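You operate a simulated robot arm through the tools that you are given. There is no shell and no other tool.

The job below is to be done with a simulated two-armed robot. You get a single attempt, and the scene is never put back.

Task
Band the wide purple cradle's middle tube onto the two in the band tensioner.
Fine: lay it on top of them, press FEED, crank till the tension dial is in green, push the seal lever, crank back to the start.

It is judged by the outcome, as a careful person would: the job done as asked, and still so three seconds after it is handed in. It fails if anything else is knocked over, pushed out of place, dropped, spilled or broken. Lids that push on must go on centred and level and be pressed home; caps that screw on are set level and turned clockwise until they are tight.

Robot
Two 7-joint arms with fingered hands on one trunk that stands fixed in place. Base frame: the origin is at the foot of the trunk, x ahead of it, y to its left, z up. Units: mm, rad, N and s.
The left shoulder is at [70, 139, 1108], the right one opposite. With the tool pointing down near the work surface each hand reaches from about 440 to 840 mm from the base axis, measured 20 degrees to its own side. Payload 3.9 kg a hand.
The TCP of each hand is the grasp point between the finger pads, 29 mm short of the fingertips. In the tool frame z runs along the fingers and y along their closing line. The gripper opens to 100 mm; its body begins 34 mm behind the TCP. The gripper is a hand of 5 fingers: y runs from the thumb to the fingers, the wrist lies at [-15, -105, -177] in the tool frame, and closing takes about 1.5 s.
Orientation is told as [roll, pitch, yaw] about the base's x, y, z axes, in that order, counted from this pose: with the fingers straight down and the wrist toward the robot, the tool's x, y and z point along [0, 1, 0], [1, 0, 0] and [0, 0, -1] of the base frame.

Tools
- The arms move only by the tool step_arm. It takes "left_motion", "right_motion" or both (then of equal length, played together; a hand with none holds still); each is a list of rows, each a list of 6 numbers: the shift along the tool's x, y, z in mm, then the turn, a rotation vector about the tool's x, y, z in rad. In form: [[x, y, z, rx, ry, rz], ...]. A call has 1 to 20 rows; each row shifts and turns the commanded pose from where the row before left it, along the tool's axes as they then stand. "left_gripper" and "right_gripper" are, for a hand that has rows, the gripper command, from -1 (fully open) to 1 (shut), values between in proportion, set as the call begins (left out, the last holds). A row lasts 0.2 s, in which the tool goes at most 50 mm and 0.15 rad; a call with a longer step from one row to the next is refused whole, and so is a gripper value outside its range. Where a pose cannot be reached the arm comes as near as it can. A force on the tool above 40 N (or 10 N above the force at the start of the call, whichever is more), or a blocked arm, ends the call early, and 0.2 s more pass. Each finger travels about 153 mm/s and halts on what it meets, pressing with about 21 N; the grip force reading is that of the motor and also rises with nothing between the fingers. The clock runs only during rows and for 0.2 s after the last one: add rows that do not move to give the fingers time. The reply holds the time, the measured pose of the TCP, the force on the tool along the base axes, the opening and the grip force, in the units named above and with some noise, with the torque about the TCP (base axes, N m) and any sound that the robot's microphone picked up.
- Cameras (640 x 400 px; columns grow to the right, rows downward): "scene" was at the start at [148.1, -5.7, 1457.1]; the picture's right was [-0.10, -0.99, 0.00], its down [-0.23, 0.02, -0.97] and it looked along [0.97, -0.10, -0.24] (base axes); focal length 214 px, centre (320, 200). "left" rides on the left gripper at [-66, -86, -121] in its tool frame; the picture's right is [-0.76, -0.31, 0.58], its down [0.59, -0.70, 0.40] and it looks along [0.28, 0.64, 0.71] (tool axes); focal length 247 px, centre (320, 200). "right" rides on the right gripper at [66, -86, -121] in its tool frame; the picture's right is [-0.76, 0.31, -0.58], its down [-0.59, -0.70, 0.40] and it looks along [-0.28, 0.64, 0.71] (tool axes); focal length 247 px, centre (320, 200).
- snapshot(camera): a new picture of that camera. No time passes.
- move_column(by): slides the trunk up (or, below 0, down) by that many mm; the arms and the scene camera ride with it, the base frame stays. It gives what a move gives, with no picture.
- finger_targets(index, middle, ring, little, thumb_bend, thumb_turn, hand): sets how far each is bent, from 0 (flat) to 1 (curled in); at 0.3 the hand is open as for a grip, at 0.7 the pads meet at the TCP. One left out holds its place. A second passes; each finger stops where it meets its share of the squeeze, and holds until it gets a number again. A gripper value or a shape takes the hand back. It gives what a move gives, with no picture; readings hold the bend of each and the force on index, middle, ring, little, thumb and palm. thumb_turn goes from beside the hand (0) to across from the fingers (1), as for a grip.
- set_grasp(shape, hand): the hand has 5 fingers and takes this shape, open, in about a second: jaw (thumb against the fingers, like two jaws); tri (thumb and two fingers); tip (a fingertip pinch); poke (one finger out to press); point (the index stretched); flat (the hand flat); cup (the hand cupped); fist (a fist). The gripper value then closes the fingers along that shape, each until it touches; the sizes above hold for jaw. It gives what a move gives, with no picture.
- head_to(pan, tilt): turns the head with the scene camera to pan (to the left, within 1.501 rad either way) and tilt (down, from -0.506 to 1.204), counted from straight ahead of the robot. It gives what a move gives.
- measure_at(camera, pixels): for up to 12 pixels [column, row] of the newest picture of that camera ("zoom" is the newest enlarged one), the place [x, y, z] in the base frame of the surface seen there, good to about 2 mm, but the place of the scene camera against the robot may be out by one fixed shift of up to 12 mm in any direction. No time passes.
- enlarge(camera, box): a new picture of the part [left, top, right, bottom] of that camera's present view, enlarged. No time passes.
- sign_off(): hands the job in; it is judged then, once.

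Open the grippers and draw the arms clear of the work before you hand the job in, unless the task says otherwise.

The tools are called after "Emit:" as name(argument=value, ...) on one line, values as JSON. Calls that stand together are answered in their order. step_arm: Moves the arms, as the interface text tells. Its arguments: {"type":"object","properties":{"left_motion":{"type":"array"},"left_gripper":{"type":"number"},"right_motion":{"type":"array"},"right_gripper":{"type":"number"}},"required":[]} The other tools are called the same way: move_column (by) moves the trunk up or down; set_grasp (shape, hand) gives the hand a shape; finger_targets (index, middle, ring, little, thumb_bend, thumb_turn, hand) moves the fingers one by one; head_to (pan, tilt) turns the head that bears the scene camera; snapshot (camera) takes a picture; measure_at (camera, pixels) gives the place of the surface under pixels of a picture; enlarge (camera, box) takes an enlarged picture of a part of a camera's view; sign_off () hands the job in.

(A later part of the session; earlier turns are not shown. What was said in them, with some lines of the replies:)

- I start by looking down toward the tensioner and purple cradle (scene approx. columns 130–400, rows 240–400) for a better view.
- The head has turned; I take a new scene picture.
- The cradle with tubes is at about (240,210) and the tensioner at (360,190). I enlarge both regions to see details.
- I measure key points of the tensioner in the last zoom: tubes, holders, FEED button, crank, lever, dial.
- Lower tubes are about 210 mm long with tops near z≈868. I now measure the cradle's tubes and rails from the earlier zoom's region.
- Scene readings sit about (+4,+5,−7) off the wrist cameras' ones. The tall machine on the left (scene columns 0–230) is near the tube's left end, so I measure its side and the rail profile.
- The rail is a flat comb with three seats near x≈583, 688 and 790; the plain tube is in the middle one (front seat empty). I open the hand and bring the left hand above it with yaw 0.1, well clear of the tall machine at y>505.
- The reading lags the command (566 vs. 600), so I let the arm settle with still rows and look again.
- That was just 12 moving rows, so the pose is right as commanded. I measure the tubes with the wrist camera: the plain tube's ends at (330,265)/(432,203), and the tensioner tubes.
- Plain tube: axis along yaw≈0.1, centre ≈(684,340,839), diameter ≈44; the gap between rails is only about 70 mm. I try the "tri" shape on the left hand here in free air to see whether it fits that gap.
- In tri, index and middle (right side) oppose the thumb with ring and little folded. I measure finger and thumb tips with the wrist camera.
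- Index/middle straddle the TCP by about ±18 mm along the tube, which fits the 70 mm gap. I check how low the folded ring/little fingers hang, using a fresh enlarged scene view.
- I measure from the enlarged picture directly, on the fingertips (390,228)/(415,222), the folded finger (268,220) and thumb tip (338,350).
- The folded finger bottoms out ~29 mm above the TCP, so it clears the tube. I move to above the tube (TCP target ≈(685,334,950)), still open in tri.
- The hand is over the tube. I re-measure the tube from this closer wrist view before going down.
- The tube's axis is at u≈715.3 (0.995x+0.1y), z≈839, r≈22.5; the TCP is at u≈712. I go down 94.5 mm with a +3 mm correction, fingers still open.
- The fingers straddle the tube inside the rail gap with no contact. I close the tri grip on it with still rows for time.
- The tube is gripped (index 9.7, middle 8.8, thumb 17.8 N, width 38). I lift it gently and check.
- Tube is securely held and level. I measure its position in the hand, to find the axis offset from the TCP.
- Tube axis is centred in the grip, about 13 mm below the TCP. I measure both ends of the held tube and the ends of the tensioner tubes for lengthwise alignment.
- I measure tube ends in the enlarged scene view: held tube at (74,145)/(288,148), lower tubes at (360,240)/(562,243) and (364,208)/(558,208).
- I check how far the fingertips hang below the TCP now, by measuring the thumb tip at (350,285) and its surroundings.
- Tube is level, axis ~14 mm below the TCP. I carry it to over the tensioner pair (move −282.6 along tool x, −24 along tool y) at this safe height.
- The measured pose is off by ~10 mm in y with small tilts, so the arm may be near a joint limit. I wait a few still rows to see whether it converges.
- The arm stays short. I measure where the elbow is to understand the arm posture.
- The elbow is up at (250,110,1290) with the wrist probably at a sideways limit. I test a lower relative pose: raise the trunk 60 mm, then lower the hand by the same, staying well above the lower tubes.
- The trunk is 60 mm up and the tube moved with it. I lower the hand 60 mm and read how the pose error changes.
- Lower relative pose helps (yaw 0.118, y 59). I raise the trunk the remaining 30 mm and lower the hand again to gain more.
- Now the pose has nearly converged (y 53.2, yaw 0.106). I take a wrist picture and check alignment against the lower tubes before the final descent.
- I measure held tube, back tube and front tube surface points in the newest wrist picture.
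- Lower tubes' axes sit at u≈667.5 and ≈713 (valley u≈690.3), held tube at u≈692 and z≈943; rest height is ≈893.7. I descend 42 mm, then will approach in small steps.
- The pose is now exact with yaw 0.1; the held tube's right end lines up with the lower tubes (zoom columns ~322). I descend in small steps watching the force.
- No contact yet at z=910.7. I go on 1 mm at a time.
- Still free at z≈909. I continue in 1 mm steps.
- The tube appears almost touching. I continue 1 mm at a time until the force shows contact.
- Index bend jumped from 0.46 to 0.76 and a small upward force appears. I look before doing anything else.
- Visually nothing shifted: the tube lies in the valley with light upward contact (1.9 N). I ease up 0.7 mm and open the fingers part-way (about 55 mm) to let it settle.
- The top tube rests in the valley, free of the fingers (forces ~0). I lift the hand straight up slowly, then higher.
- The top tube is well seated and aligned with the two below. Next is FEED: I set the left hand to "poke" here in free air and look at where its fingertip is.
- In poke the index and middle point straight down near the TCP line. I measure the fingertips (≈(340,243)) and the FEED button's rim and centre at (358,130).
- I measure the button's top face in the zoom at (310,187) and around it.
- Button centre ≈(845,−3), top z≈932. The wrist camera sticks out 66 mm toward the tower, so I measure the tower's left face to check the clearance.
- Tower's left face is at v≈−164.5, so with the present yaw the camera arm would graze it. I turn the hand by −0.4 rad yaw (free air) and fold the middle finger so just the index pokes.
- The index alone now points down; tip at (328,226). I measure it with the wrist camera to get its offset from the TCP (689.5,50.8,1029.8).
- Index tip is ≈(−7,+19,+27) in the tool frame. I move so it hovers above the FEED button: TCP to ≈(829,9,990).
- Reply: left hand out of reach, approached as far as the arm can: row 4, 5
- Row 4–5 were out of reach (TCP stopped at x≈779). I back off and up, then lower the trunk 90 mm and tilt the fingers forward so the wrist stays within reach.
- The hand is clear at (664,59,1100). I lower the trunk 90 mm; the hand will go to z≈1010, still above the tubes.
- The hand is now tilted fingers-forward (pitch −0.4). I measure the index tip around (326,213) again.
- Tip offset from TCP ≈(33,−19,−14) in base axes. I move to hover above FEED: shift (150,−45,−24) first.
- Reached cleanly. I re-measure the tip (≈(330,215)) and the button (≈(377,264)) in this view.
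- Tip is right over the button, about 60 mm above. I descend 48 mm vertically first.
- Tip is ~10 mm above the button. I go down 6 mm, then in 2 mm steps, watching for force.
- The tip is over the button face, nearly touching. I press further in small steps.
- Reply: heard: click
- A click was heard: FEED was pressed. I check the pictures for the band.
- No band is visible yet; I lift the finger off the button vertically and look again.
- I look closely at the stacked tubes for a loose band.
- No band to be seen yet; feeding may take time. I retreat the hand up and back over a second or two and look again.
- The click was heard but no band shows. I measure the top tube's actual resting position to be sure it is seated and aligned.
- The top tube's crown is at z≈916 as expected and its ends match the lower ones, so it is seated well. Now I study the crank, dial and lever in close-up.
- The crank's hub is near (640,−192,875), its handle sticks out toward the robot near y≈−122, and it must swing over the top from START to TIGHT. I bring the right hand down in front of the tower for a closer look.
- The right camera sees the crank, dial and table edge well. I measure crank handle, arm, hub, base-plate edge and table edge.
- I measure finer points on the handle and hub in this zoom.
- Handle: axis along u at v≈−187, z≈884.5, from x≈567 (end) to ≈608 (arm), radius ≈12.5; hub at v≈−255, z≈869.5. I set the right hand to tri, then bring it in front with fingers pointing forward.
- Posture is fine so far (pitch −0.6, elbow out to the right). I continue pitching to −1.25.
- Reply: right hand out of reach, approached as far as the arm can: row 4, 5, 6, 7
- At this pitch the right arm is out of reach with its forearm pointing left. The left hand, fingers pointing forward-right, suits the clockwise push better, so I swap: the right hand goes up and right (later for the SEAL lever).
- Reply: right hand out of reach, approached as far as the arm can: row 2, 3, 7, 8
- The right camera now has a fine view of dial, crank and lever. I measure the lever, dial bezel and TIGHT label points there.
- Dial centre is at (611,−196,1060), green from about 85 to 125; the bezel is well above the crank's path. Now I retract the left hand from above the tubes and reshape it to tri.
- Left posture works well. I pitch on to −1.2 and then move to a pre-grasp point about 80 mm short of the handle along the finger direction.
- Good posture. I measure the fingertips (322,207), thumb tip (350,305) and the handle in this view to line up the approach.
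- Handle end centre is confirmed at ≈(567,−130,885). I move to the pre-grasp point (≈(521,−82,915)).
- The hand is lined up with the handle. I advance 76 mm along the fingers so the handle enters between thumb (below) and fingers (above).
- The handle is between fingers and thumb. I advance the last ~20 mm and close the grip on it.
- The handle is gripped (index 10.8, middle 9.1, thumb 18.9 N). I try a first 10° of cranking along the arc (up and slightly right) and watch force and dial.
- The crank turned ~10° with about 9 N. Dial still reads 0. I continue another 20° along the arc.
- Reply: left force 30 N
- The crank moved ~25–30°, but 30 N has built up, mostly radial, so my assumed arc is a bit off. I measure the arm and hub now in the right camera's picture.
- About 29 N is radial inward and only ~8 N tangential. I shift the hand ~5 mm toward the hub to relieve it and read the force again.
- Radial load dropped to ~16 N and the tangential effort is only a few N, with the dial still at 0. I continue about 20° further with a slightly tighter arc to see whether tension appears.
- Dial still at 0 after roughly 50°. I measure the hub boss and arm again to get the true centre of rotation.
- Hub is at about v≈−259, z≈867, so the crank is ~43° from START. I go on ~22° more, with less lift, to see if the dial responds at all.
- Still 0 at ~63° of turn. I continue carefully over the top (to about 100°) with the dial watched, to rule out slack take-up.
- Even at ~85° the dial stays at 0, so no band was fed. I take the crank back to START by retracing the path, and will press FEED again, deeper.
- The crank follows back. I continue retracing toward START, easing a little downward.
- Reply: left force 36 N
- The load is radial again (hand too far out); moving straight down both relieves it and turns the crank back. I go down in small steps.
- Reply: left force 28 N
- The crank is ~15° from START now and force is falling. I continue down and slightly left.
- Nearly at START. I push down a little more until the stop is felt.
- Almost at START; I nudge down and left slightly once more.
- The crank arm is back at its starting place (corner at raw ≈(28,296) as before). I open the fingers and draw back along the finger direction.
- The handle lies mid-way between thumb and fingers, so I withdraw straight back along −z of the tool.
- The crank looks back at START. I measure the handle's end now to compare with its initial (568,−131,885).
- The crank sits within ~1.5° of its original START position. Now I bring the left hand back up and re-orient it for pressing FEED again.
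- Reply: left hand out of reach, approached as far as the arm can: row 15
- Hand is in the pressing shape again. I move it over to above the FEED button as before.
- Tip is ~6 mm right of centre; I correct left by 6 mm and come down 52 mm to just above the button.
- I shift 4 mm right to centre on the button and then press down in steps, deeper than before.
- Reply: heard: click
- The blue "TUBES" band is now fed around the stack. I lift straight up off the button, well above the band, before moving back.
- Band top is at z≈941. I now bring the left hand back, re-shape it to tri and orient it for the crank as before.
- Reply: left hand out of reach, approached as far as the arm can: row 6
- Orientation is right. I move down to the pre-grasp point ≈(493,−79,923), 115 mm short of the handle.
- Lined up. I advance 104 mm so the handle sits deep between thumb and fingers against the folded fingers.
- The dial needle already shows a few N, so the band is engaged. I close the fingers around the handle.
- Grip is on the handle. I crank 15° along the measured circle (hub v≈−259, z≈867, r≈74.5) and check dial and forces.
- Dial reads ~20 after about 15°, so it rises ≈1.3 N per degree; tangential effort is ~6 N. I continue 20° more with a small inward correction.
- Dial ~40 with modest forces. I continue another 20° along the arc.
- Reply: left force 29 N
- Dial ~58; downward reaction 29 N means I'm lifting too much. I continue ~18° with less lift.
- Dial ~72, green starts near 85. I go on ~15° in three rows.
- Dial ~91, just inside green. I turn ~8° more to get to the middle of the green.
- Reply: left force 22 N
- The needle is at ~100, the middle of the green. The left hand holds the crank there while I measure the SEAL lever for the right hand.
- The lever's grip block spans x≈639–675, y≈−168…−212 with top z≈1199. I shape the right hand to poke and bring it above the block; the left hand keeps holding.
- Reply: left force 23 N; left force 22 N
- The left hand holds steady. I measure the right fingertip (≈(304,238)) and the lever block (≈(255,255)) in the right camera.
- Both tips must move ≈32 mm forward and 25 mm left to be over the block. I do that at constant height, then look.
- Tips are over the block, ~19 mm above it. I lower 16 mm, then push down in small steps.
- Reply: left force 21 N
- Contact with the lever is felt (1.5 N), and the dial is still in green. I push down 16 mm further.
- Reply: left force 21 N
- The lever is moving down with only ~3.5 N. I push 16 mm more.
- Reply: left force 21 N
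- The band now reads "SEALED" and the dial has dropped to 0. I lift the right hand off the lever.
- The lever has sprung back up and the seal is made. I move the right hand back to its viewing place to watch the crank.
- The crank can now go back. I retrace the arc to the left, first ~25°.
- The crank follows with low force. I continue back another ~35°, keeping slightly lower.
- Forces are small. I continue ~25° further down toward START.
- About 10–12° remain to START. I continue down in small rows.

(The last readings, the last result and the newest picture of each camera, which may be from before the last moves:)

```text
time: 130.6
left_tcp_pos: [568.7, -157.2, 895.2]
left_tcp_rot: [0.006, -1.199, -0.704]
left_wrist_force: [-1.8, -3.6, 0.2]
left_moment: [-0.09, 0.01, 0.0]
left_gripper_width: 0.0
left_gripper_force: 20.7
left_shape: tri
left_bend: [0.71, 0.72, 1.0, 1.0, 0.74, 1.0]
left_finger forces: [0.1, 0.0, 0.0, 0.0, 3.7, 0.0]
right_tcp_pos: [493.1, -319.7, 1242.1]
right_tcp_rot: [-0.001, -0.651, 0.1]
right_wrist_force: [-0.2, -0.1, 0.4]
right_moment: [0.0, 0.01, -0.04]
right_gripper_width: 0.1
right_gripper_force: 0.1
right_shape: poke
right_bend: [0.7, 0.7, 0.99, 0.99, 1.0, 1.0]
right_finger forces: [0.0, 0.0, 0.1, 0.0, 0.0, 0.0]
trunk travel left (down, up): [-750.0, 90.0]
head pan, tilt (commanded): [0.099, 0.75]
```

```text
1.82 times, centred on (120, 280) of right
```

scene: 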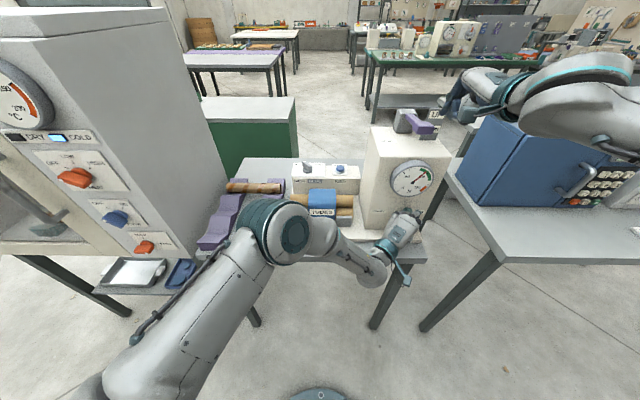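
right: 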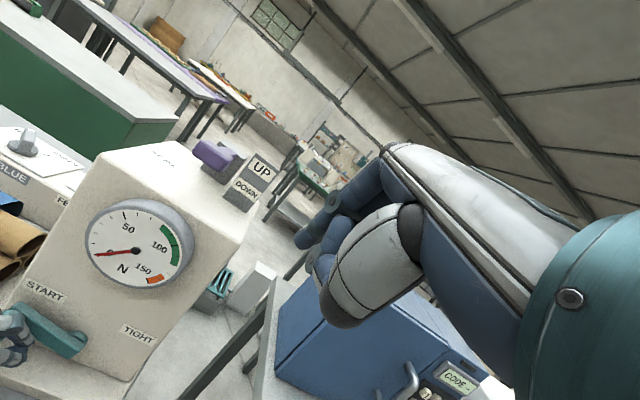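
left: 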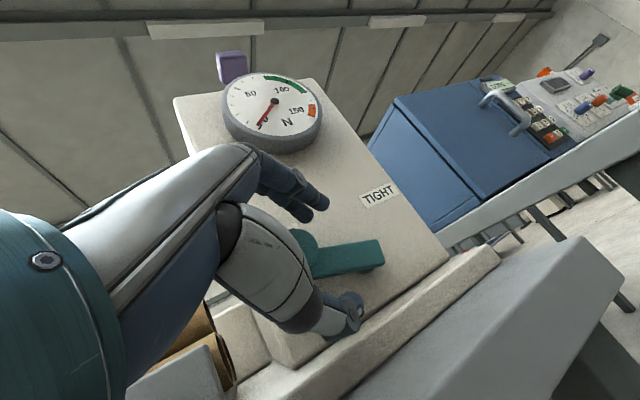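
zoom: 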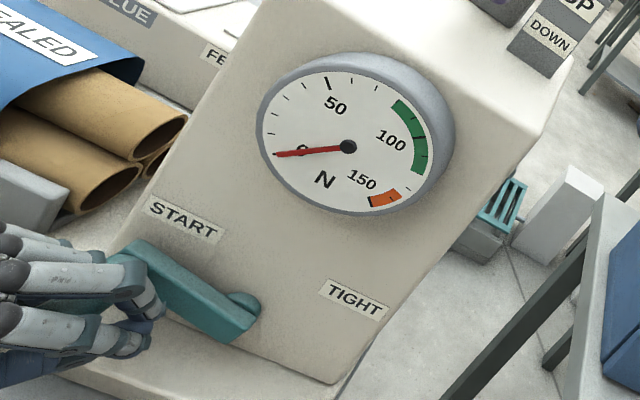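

The arm is essentially at START. I press down a bit more to bring it fully home against the stop, watching force.

Emit:
step_arm(left_motion=[[0.6, -3.0, 0.6, 0, 0, 0], [0.6, -3.0, 0.6, 0, 0, 0], [0, 0, 0, 0, 0, 0]])

Emit:
snapshot(camera="right")

Emit:
enlarge(camera="right", box=[0, 170, 240, 390])

Emit:
enlarge(camera="scene", box=[355, 195, 435, 250])

```text
time: 131.4
left_tcp_pos: [568.9, -154.8, 889.2]
left_tcp_rot: [0.005, -1.202, -0.702]
left_wrist_force: [-1.9, -3.0, 0.1]
left_moment: [-0.05, 0.04, 0.01]
left_gripper_width: 0.0
left_gripper_force: 20.9
left_shape: tri
left_bend: [0.71, 0.72, 1.0, 1.0, 0.74, 1.0]
left_finger forces: [0.1, 0.0, 0.0, 0.0, 3.0, 0.0]
right_tcp_pos: [494.4, -320.6, 1242.1]
right_tcp_rot: [-0.001, -0.652, 0.099]
right_wrist_force: [0.2, -0.2, 0.3]
right_moment: [-0.01, -0.02, -0.01]
right_gripper_width: 0.0
right_gripper_force: 0.1
right_shape: poke
right_bend: [0.7, 0.7, 0.99, 0.99, 1.0, 1.0]
right_finger forces: [0.1, 0.0, 0.0, 0.1, 0.1, 0.0]
trunk travel left (down, up): [-750.0, 90.0]
head pan, tilt (commanded): [0.099, 0.75]
```

```text
taken
```

right: 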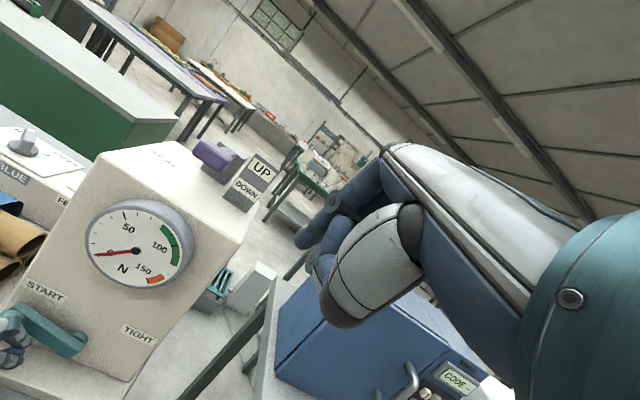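

```text
1.82 times, centred on (120, 280) of right
```

zoom: 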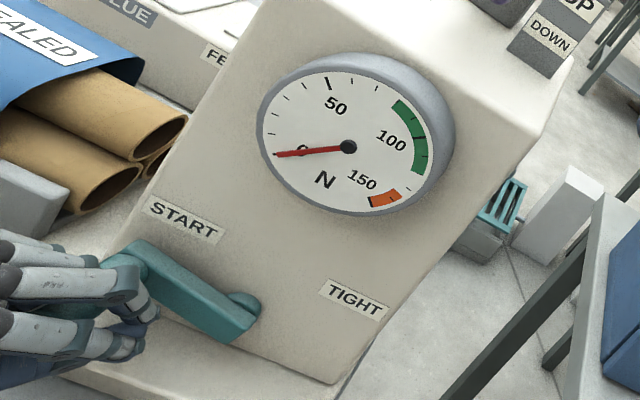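

```text
7.27 times, centred on (395, 222) of scene
```

zoom: 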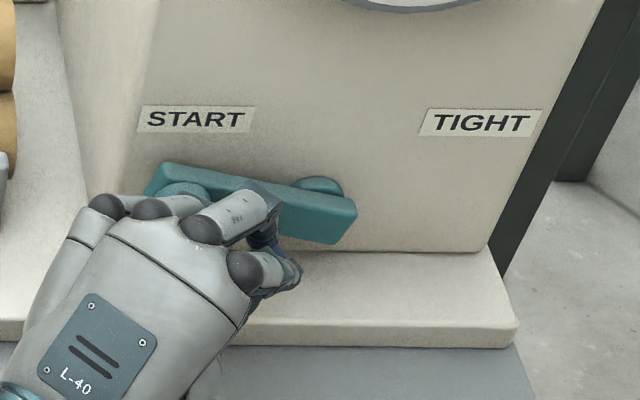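

The arm's corner is at (165,163) in the scene zoom, exactly as at the very start, and it no longer moves: the crank is home. I open the left fingers.

Emit:
step_arm(left_motion=[[0, 0, 0, 0, 0, 0], [0, 0, 0, 0, 0, 0], [0, 0, 0, 0, 0, 0], [0, 0, 0, 0, 0, 0]], left_gripper=-0.3)

Emit:
enlarge(camera="scene", box=[355, 195, 435, 250])

```text
time: 132.4
left_tcp_pos: [569.4, -152.6, 889.5]
left_tcp_rot: [0.0, -1.203, -0.699]
left_wrist_force: [-2.4, 9.4, 2.9]
left_moment: [0.13, 0.03, 0.07]
left_gripper_width: 64.7
left_gripper_force: 0.1
left_shape: tri
left_bend: [0.4, 0.37, 1.0, 1.0, 0.31, 0.99]
left_finger forces: [0.0, 0.1, 13.6, 0.1, 0.0, 0.1]
right_tcp_pos: [493.0, -318.4, 1242.5]
right_tcp_rot: [0.001, -0.652, 0.101]
right_wrist_force: [-1.0, -0.9, 0.4]
right_moment: [0.0, -0.02, -0.01]
right_gripper_width: 0.0
right_gripper_force: 0.1
right_shape: poke
right_bend: [0.7, 0.7, 0.99, 0.99, 1.0, 1.0]
right_finger forces: [0.1, 0.1, 0.0, 0.1, 0.0, 0.1]
trunk travel left (down, up): [-750.0, 90.0]
head pan, tilt (commanded): [0.099, 0.75]
```

```text
7.27 times, centred on (395, 222) of scene
```

zoom: 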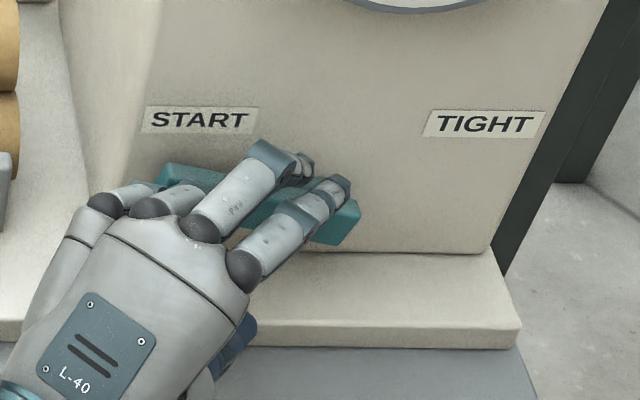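

Fingers are open; only the folded ring finger touches the handle. I withdraw along −z of the tool.

Emit:
step_arm(left_motion=[[1, 0, -4, 0, 0, 0], [1, 0, -12, 0, 0, 0], [0, 0, -20, 0, 0, 0], [0, 0, -25, 0, 0, 0], [0, 0, -30, 0, 0, 0], [0, 0, -30, 0, 0, 0], [0, 0, 0, 0, 0, 0]])

Emit:
enlarge(camera="scene", box=[355, 195, 435, 250])

Emit:
snapshot(camera="scene")

```text
time: 134.0
left_tcp_pos: [486.3, -78.8, 931.4]
left_tcp_rot: [-0.025, -1.198, -0.664]
left_wrist_force: [0.7, 0.4, 0.3]
left_moment: [0.0, -0.03, 0.03]
left_gripper_width: 65.0
left_gripper_force: 0.0
left_shape: tri
left_bend: [0.4, 0.37, 0.99, 0.99, 0.3, 0.99]
left_finger forces: [0.0, 0.0, 0.0, 0.2, 0.1, 0.0]
right_tcp_pos: [494.3, -319.4, 1242.5]
right_tcp_rot: [0.0, -0.65, 0.099]
right_wrist_force: [-0.4, 0.0, -0.5]
right_moment: [0.0, -0.02, 0.0]
right_gripper_width: 0.0
right_gripper_force: 0.0
right_shape: poke
right_bend: [0.7, 0.7, 0.99, 0.99, 1.0, 1.0]
right_finger forces: [0.1, 0.1, 0.0, 0.0, 0.1, 0.1]
trunk travel left (down, up): [-750.0, 90.0]
head pan, tilt (commanded): [0.099, 0.75]
```

```text
7.27 times, centred on (395, 222) of scene
```

zoom: 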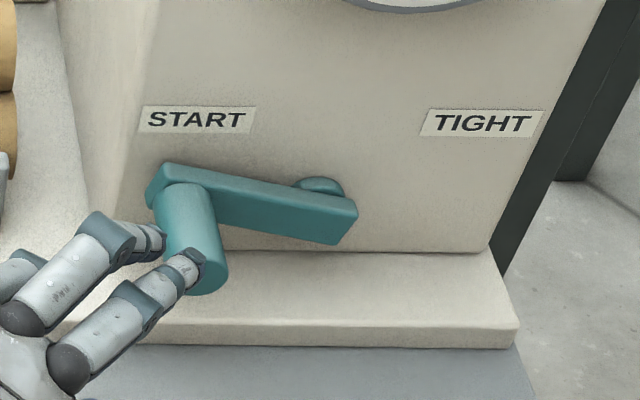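

```text
taken
```

scene: 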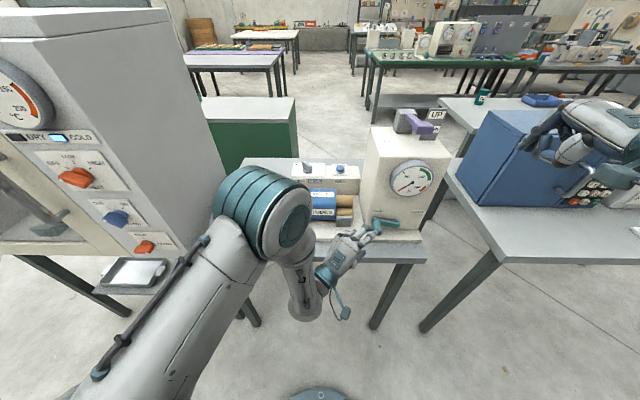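

Crank arm matches its original START place. I now lift the left arm away from the work, and open both hands.

Emit:
step_arm(left_motion=[[16, 22.7, -24.5, 0, 0, 0], [16, 22.7, -24.5, 0, 0, 0], [16, 22.7, -24.5, 0, 0, 0], [16, 22.7, -24.5, 0, 0, 0], [16, 22.7, -24.5, 0, 0, 0], [16, 22.7, -24.5, 0, 0, 0], [0, 0, 0, 0.12, 0, 0], [0, 0, 0, 0.12, 0, 0], [0, 0, 0, 0.12, 0, 0], [0, 0, 0, 0.12, 0, 0], [0, 0, 0, 0.12, 0, 0], [0, 0, 0, 0.12, 0, 0], [0, 0, 0, 0.12, 0, 0], [0, 0, 0, 0, 0, 0]], left_gripper=-1)

Emit:
snapshot(camera="scene")

```text
time: 137.0
left_tcp_pos: [480.8, 52.6, 1112.4]
left_tcp_rot: [0.006, -0.421, -0.692]
left_wrist_force: [0.1, 0.2, -0.3]
left_moment: [0.02, 0.0, 0.01]
left_gripper_width: 99.7
left_gripper_force: 0.1
left_shape: tri
left_bend: [0.3, 0.3, 0.99, 0.99, 0.3, 0.98]
left_finger forces: [0.0, 0.0, 0.0, 0.0, 0.1, 0.0]
left hand out of reach, approached as far as the arm can: row 12
right_tcp_pos: [493.1, -318.5, 1243.5]
right_tcp_rot: [-0.001, -0.651, 0.102]
right_wrist_force: [-0.9, -0.3, 0.5]
right_moment: [0.01, 0.04, 0.01]
right_gripper_width: 0.0
right_gripper_force: 0.1
right_shape: poke
right_bend: [0.7, 0.7, 0.99, 0.99, 1.0, 1.0]
right_finger forces: [0.0, 0.0, 0.0, 0.0, 0.1, 0.1]
trunk travel left (down, up): [-750.0, 90.0]
head pan, tilt (commanded): [0.099, 0.75]
```

```text
taken
```

scene: 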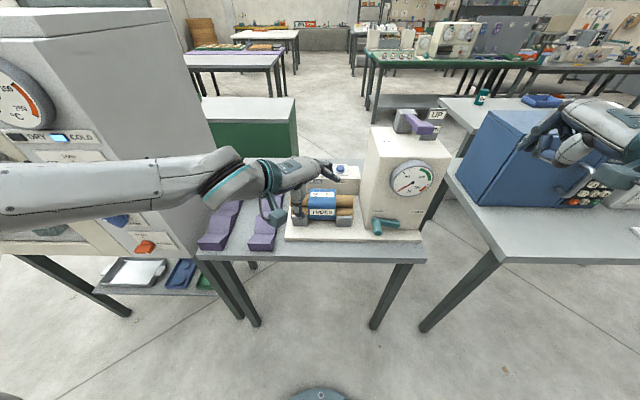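

Both hands are free. I raise both arms further clear and open the right hand too.

Emit:
set_grasp(shape="jaw", hand="right")

Emit:
step_arm(left_motion=[[6.6, -4.8, -39.4, 0, 0, 0], [6.6, -4.8, -39.4, 0, 0, 0], [6.6, -4.8, -39.4, 0, 0, 0], [6.6, -4.8, -39.4, 0, 0, 0], [6.6, -4.8, -39.4, 0, 0, 0], [6.6, -4.8, -39.4, 0, 0, 0], [0, 0, 0, 0, 0, 0]], right_motion=[[-3.5, 10.4, -39, 0, 0, 0], [-3.5, 10.4, -39, 0, 0, 0], [-3.5, 10.4, -39, 0, 0, 0], [-3.5, 10.4, -39, 0, 0, 0], [0, 0, 0, 0, 0, 0], [0, 0, 0, 0, 0, 0], [0, 0, 0, 0, 0, 0]], left_gripper=-1, right_gripper=-1)

Emit:
set_grasp(shape="jaw", hand="left")

Emit:
snapshot(camera="scene")

Emit:
enlarge(camera="scene", box=[190, 100, 460, 270])

Emit:
enlarge(camera="scene", box=[290, 170, 370, 240])

```text
time: 137.9
left_tcp_pos: [480.9, 52.9, 1112.5]
left_tcp_rot: [0.006, -0.419, -0.687]
left_wrist_force: [-0.5, 0.2, 0.9]
left_moment: [-0.02, -0.02, -0.01]
left_gripper_width: 100.0
left_gripper_force: 0.0
left_shape: tri
left_bend: [0.3, 0.3, 0.99, 0.99, 0.3, 0.98]
left_finger forces: [0.0, 0.0, 0.0, 0.1, 0.1, 0.1]
right_tcp_pos: [493.8, -319.7, 1242.3]
right_tcp_rot: [0.0, -0.65, 0.101]
right_wrist_force: [-1.3, 0.8, -0.1]
right_moment: [0.04, -0.01, -0.01]
right_gripper_width: 99.9
right_gripper_force: 0.0
right_shape: jaw
right_bend: [0.3, 0.3, 0.3, 0.3, 0.3, 0.98]
right_finger forces: [0.1, 0.1, 0.0, 0.0, 0.0, 0.0]
trunk travel left (down, up): [-750.0, 90.0]
head pan, tilt (commanded): [0.099, 0.75]
```

```text
time: 139.5
left_tcp_pos: [452.1, 101.8, 1203.8]
left_tcp_rot: [0.009, -0.423, -0.686]
left_wrist_force: [-0.1, 0.2, -0.2]
left_moment: [0.01, -0.02, 0.04]
left_gripper_width: 100.1
left_gripper_force: 0.1
left_shape: tri
left_bend: [0.3, 0.3, 0.99, 0.99, 0.3, 0.98]
left_finger forces: [0.0, 0.0, 0.0, 0.0, 0.1, 0.0]
left hand out of reach, approached as far as the arm can: row 3, 4, 5, 6
right_tcp_pos: [430.6, -336.5, 1388.7]
right_tcp_rot: [-0.001, -0.651, 0.102]
right_wrist_force: [0.5, 0.7, -0.2]
right_moment: [-0.01, -0.02, -0.02]
right_gripper_width: 99.5
right_gripper_force: 0.1
right_shape: jaw
right_bend: [0.3, 0.3, 0.3, 0.3, 0.3, 0.98]
right_finger forces: [0.0, 0.0, 0.0, 0.1, 0.0, 0.0]
trunk travel left (down, up): [-750.0, 90.0]
head pan, tilt (commanded): [0.099, 0.75]
```

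```text
time: 140.4
left_tcp_pos: [451.4, 103.5, 1205.1]
left_tcp_rot: [0.005, -0.422, -0.683]
left_wrist_force: [0.6, 0.3, -1.0]
left_moment: [0.02, -0.01, 0.0]
left_gripper_width: 99.9
left_gripper_force: 0.1
left_shape: jaw
left_bend: [0.3, 0.3, 0.3, 0.3, 0.3, 0.98]
left_finger forces: [0.1, 0.0, 0.0, 0.1, 0.1, 0.0]
right_tcp_pos: [430.8, -336.5, 1390.5]
right_tcp_rot: [0.0, -0.65, 0.101]
right_wrist_force: [-0.2, -0.9, 0.4]
right_moment: [0.0, 0.02, -0.02]
right_gripper_width: 100.1
right_gripper_force: 0.0
right_shape: jaw
right_bend: [0.3, 0.3, 0.3, 0.3, 0.3, 0.98]
right_finger forces: [0.0, 0.0, 0.0, 0.0, 0.0, 0.0]
trunk travel left (down, up): [-750.0, 90.0]
head pan, tilt (commanded): [0.099, 0.75]
```

```text
taken
```

scene: 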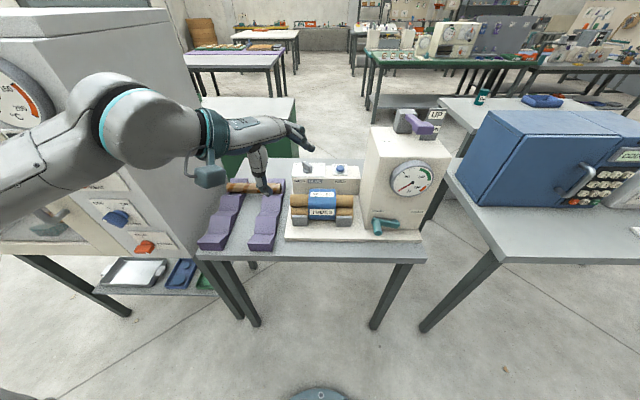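

```text
2.35 times, centred on (325, 185) of scene
```

zoom: 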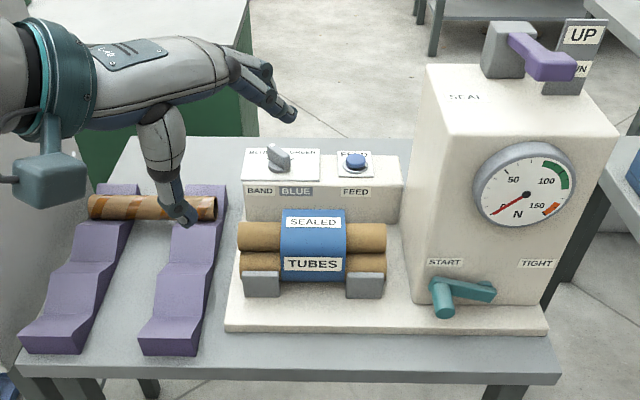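

```text
5.71 times, centred on (330, 205) of scene
```

zoom: 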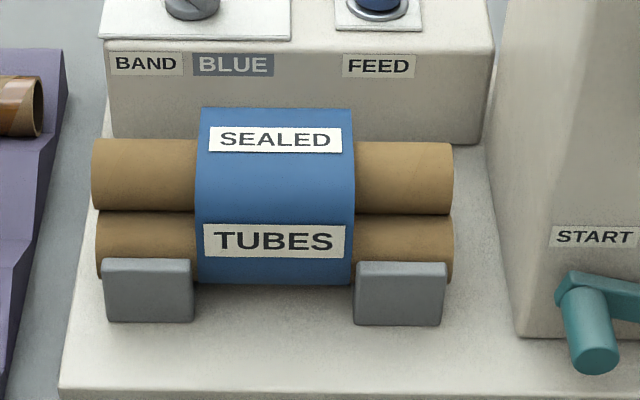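

All reads well: band SEALED round all three tubes, dial 0, crank at START, lever UP, cradle undisturbed. I straighten the left hand and draw it farther back and up before handing in.

Emit:
step_arm(left_motion=[[0, 0, 0, 0, 0.047, -0.105], [0, 0, 0, 0, 0.047, -0.105], [0, 0, 0, 0, 0.047, -0.105], [0, 0, 0, 0, 0.047, -0.105], [0, 0, 0, 0, 0.047, -0.105], [0, 0, 0, 0.105, 0, 0], [0, 0, 0, 0.105, 0, 0], [0, 0, 0, 0.105, 0, 0], [0, 0, 0, 0.105, 0, 0], [0, -10, -30, 0, 0, 0], [0, -10, -30, 0, 0, 0], [0, -10, -30, 0, 0, 0], [0, -10, -30, 0, 0, 0], [0, 0, 0, 0, 0, 0]])

Emit:
snapshot(camera="scene")

Emit:
enlarge(camera="scene", box=[190, 100, 460, 270])

```text
time: 143.4
left_tcp_pos: [411.8, 107.9, 1323.1]
left_tcp_rot: [0.004, -0.003, -0.11]
left_wrist_force: [0.2, 0.9, 0.2]
left_moment: [0.02, -0.03, 0.01]
left_gripper_width: 100.1
left_gripper_force: 0.1
left_shape: jaw
left_bend: [0.3, 0.3, 0.3, 0.3, 0.3, 0.98]
left_finger forces: [0.0, 0.0, 0.0, 0.0, 0.1, 0.0]
right_tcp_pos: [430.6, -335.6, 1388.9]
right_tcp_rot: [0.001, -0.65, 0.102]
right_wrist_force: [0.7, -0.1, -0.6]
right_moment: [0.02, 0.03, -0.01]
right_gripper_width: 100.1
right_gripper_force: 0.0
right_shape: jaw
right_bend: [0.3, 0.3, 0.3, 0.3, 0.3, 0.98]
right_finger forces: [0.0, 0.0, 0.0, 0.1, 0.0, 0.0]
trunk travel left (down, up): [-750.0, 90.0]
head pan, tilt (commanded): [0.099, 0.75]
```

```text
taken
```

scene: 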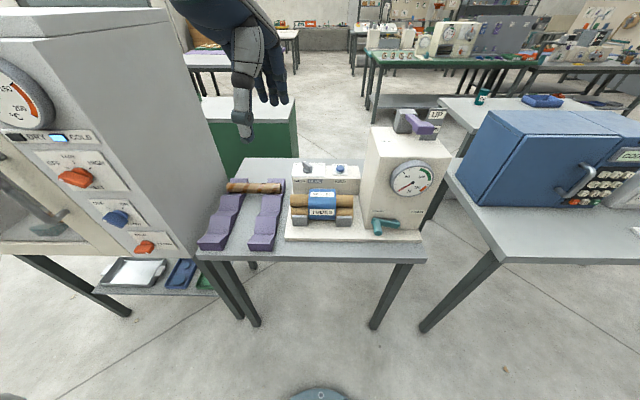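

```text
2.35 times, centred on (325, 185) of scene
```

zoom: 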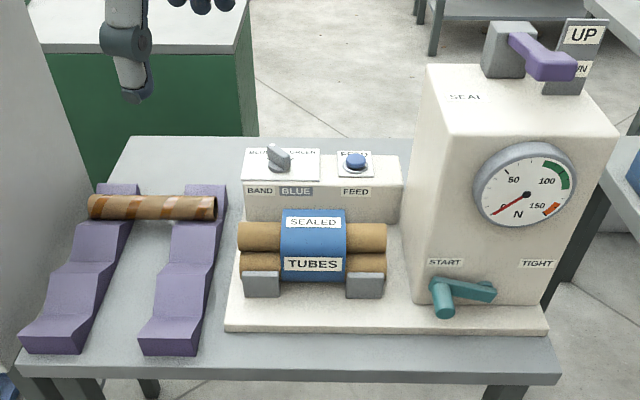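

The stack is banded and sealed, the crank is at START and the lever is up. The cradle and striped tube are undisturbed, and both hands are open and clear, so I hand the job in.

Emit:
sign_off()

```text
The job is handed in.
```

The wide purple cradle's middle tube is now banded onto the two in the tensioner. The band reads "SEALED", the crank is back at START and the job is handed in.

- **Feeding the band:** The first press of FEED clicked but fed nothing. The dial stayed at 0 over roughly 85° of cranking, so I took the crank back to START and pressed FEED again. That press fed the blue "TUBES" band around all three tubes.
- **Tension and seal:** I cranked until the dial read about 100 N, in the green. I held it there while the right hand pushed the seal lever, and the dial then dropped to 0.
- **How things stand:** In the last picture the crank handle is where it started and the lever has sprung back up. The striped tube and the cradle have not moved. Both hands are open and clear of the bench.
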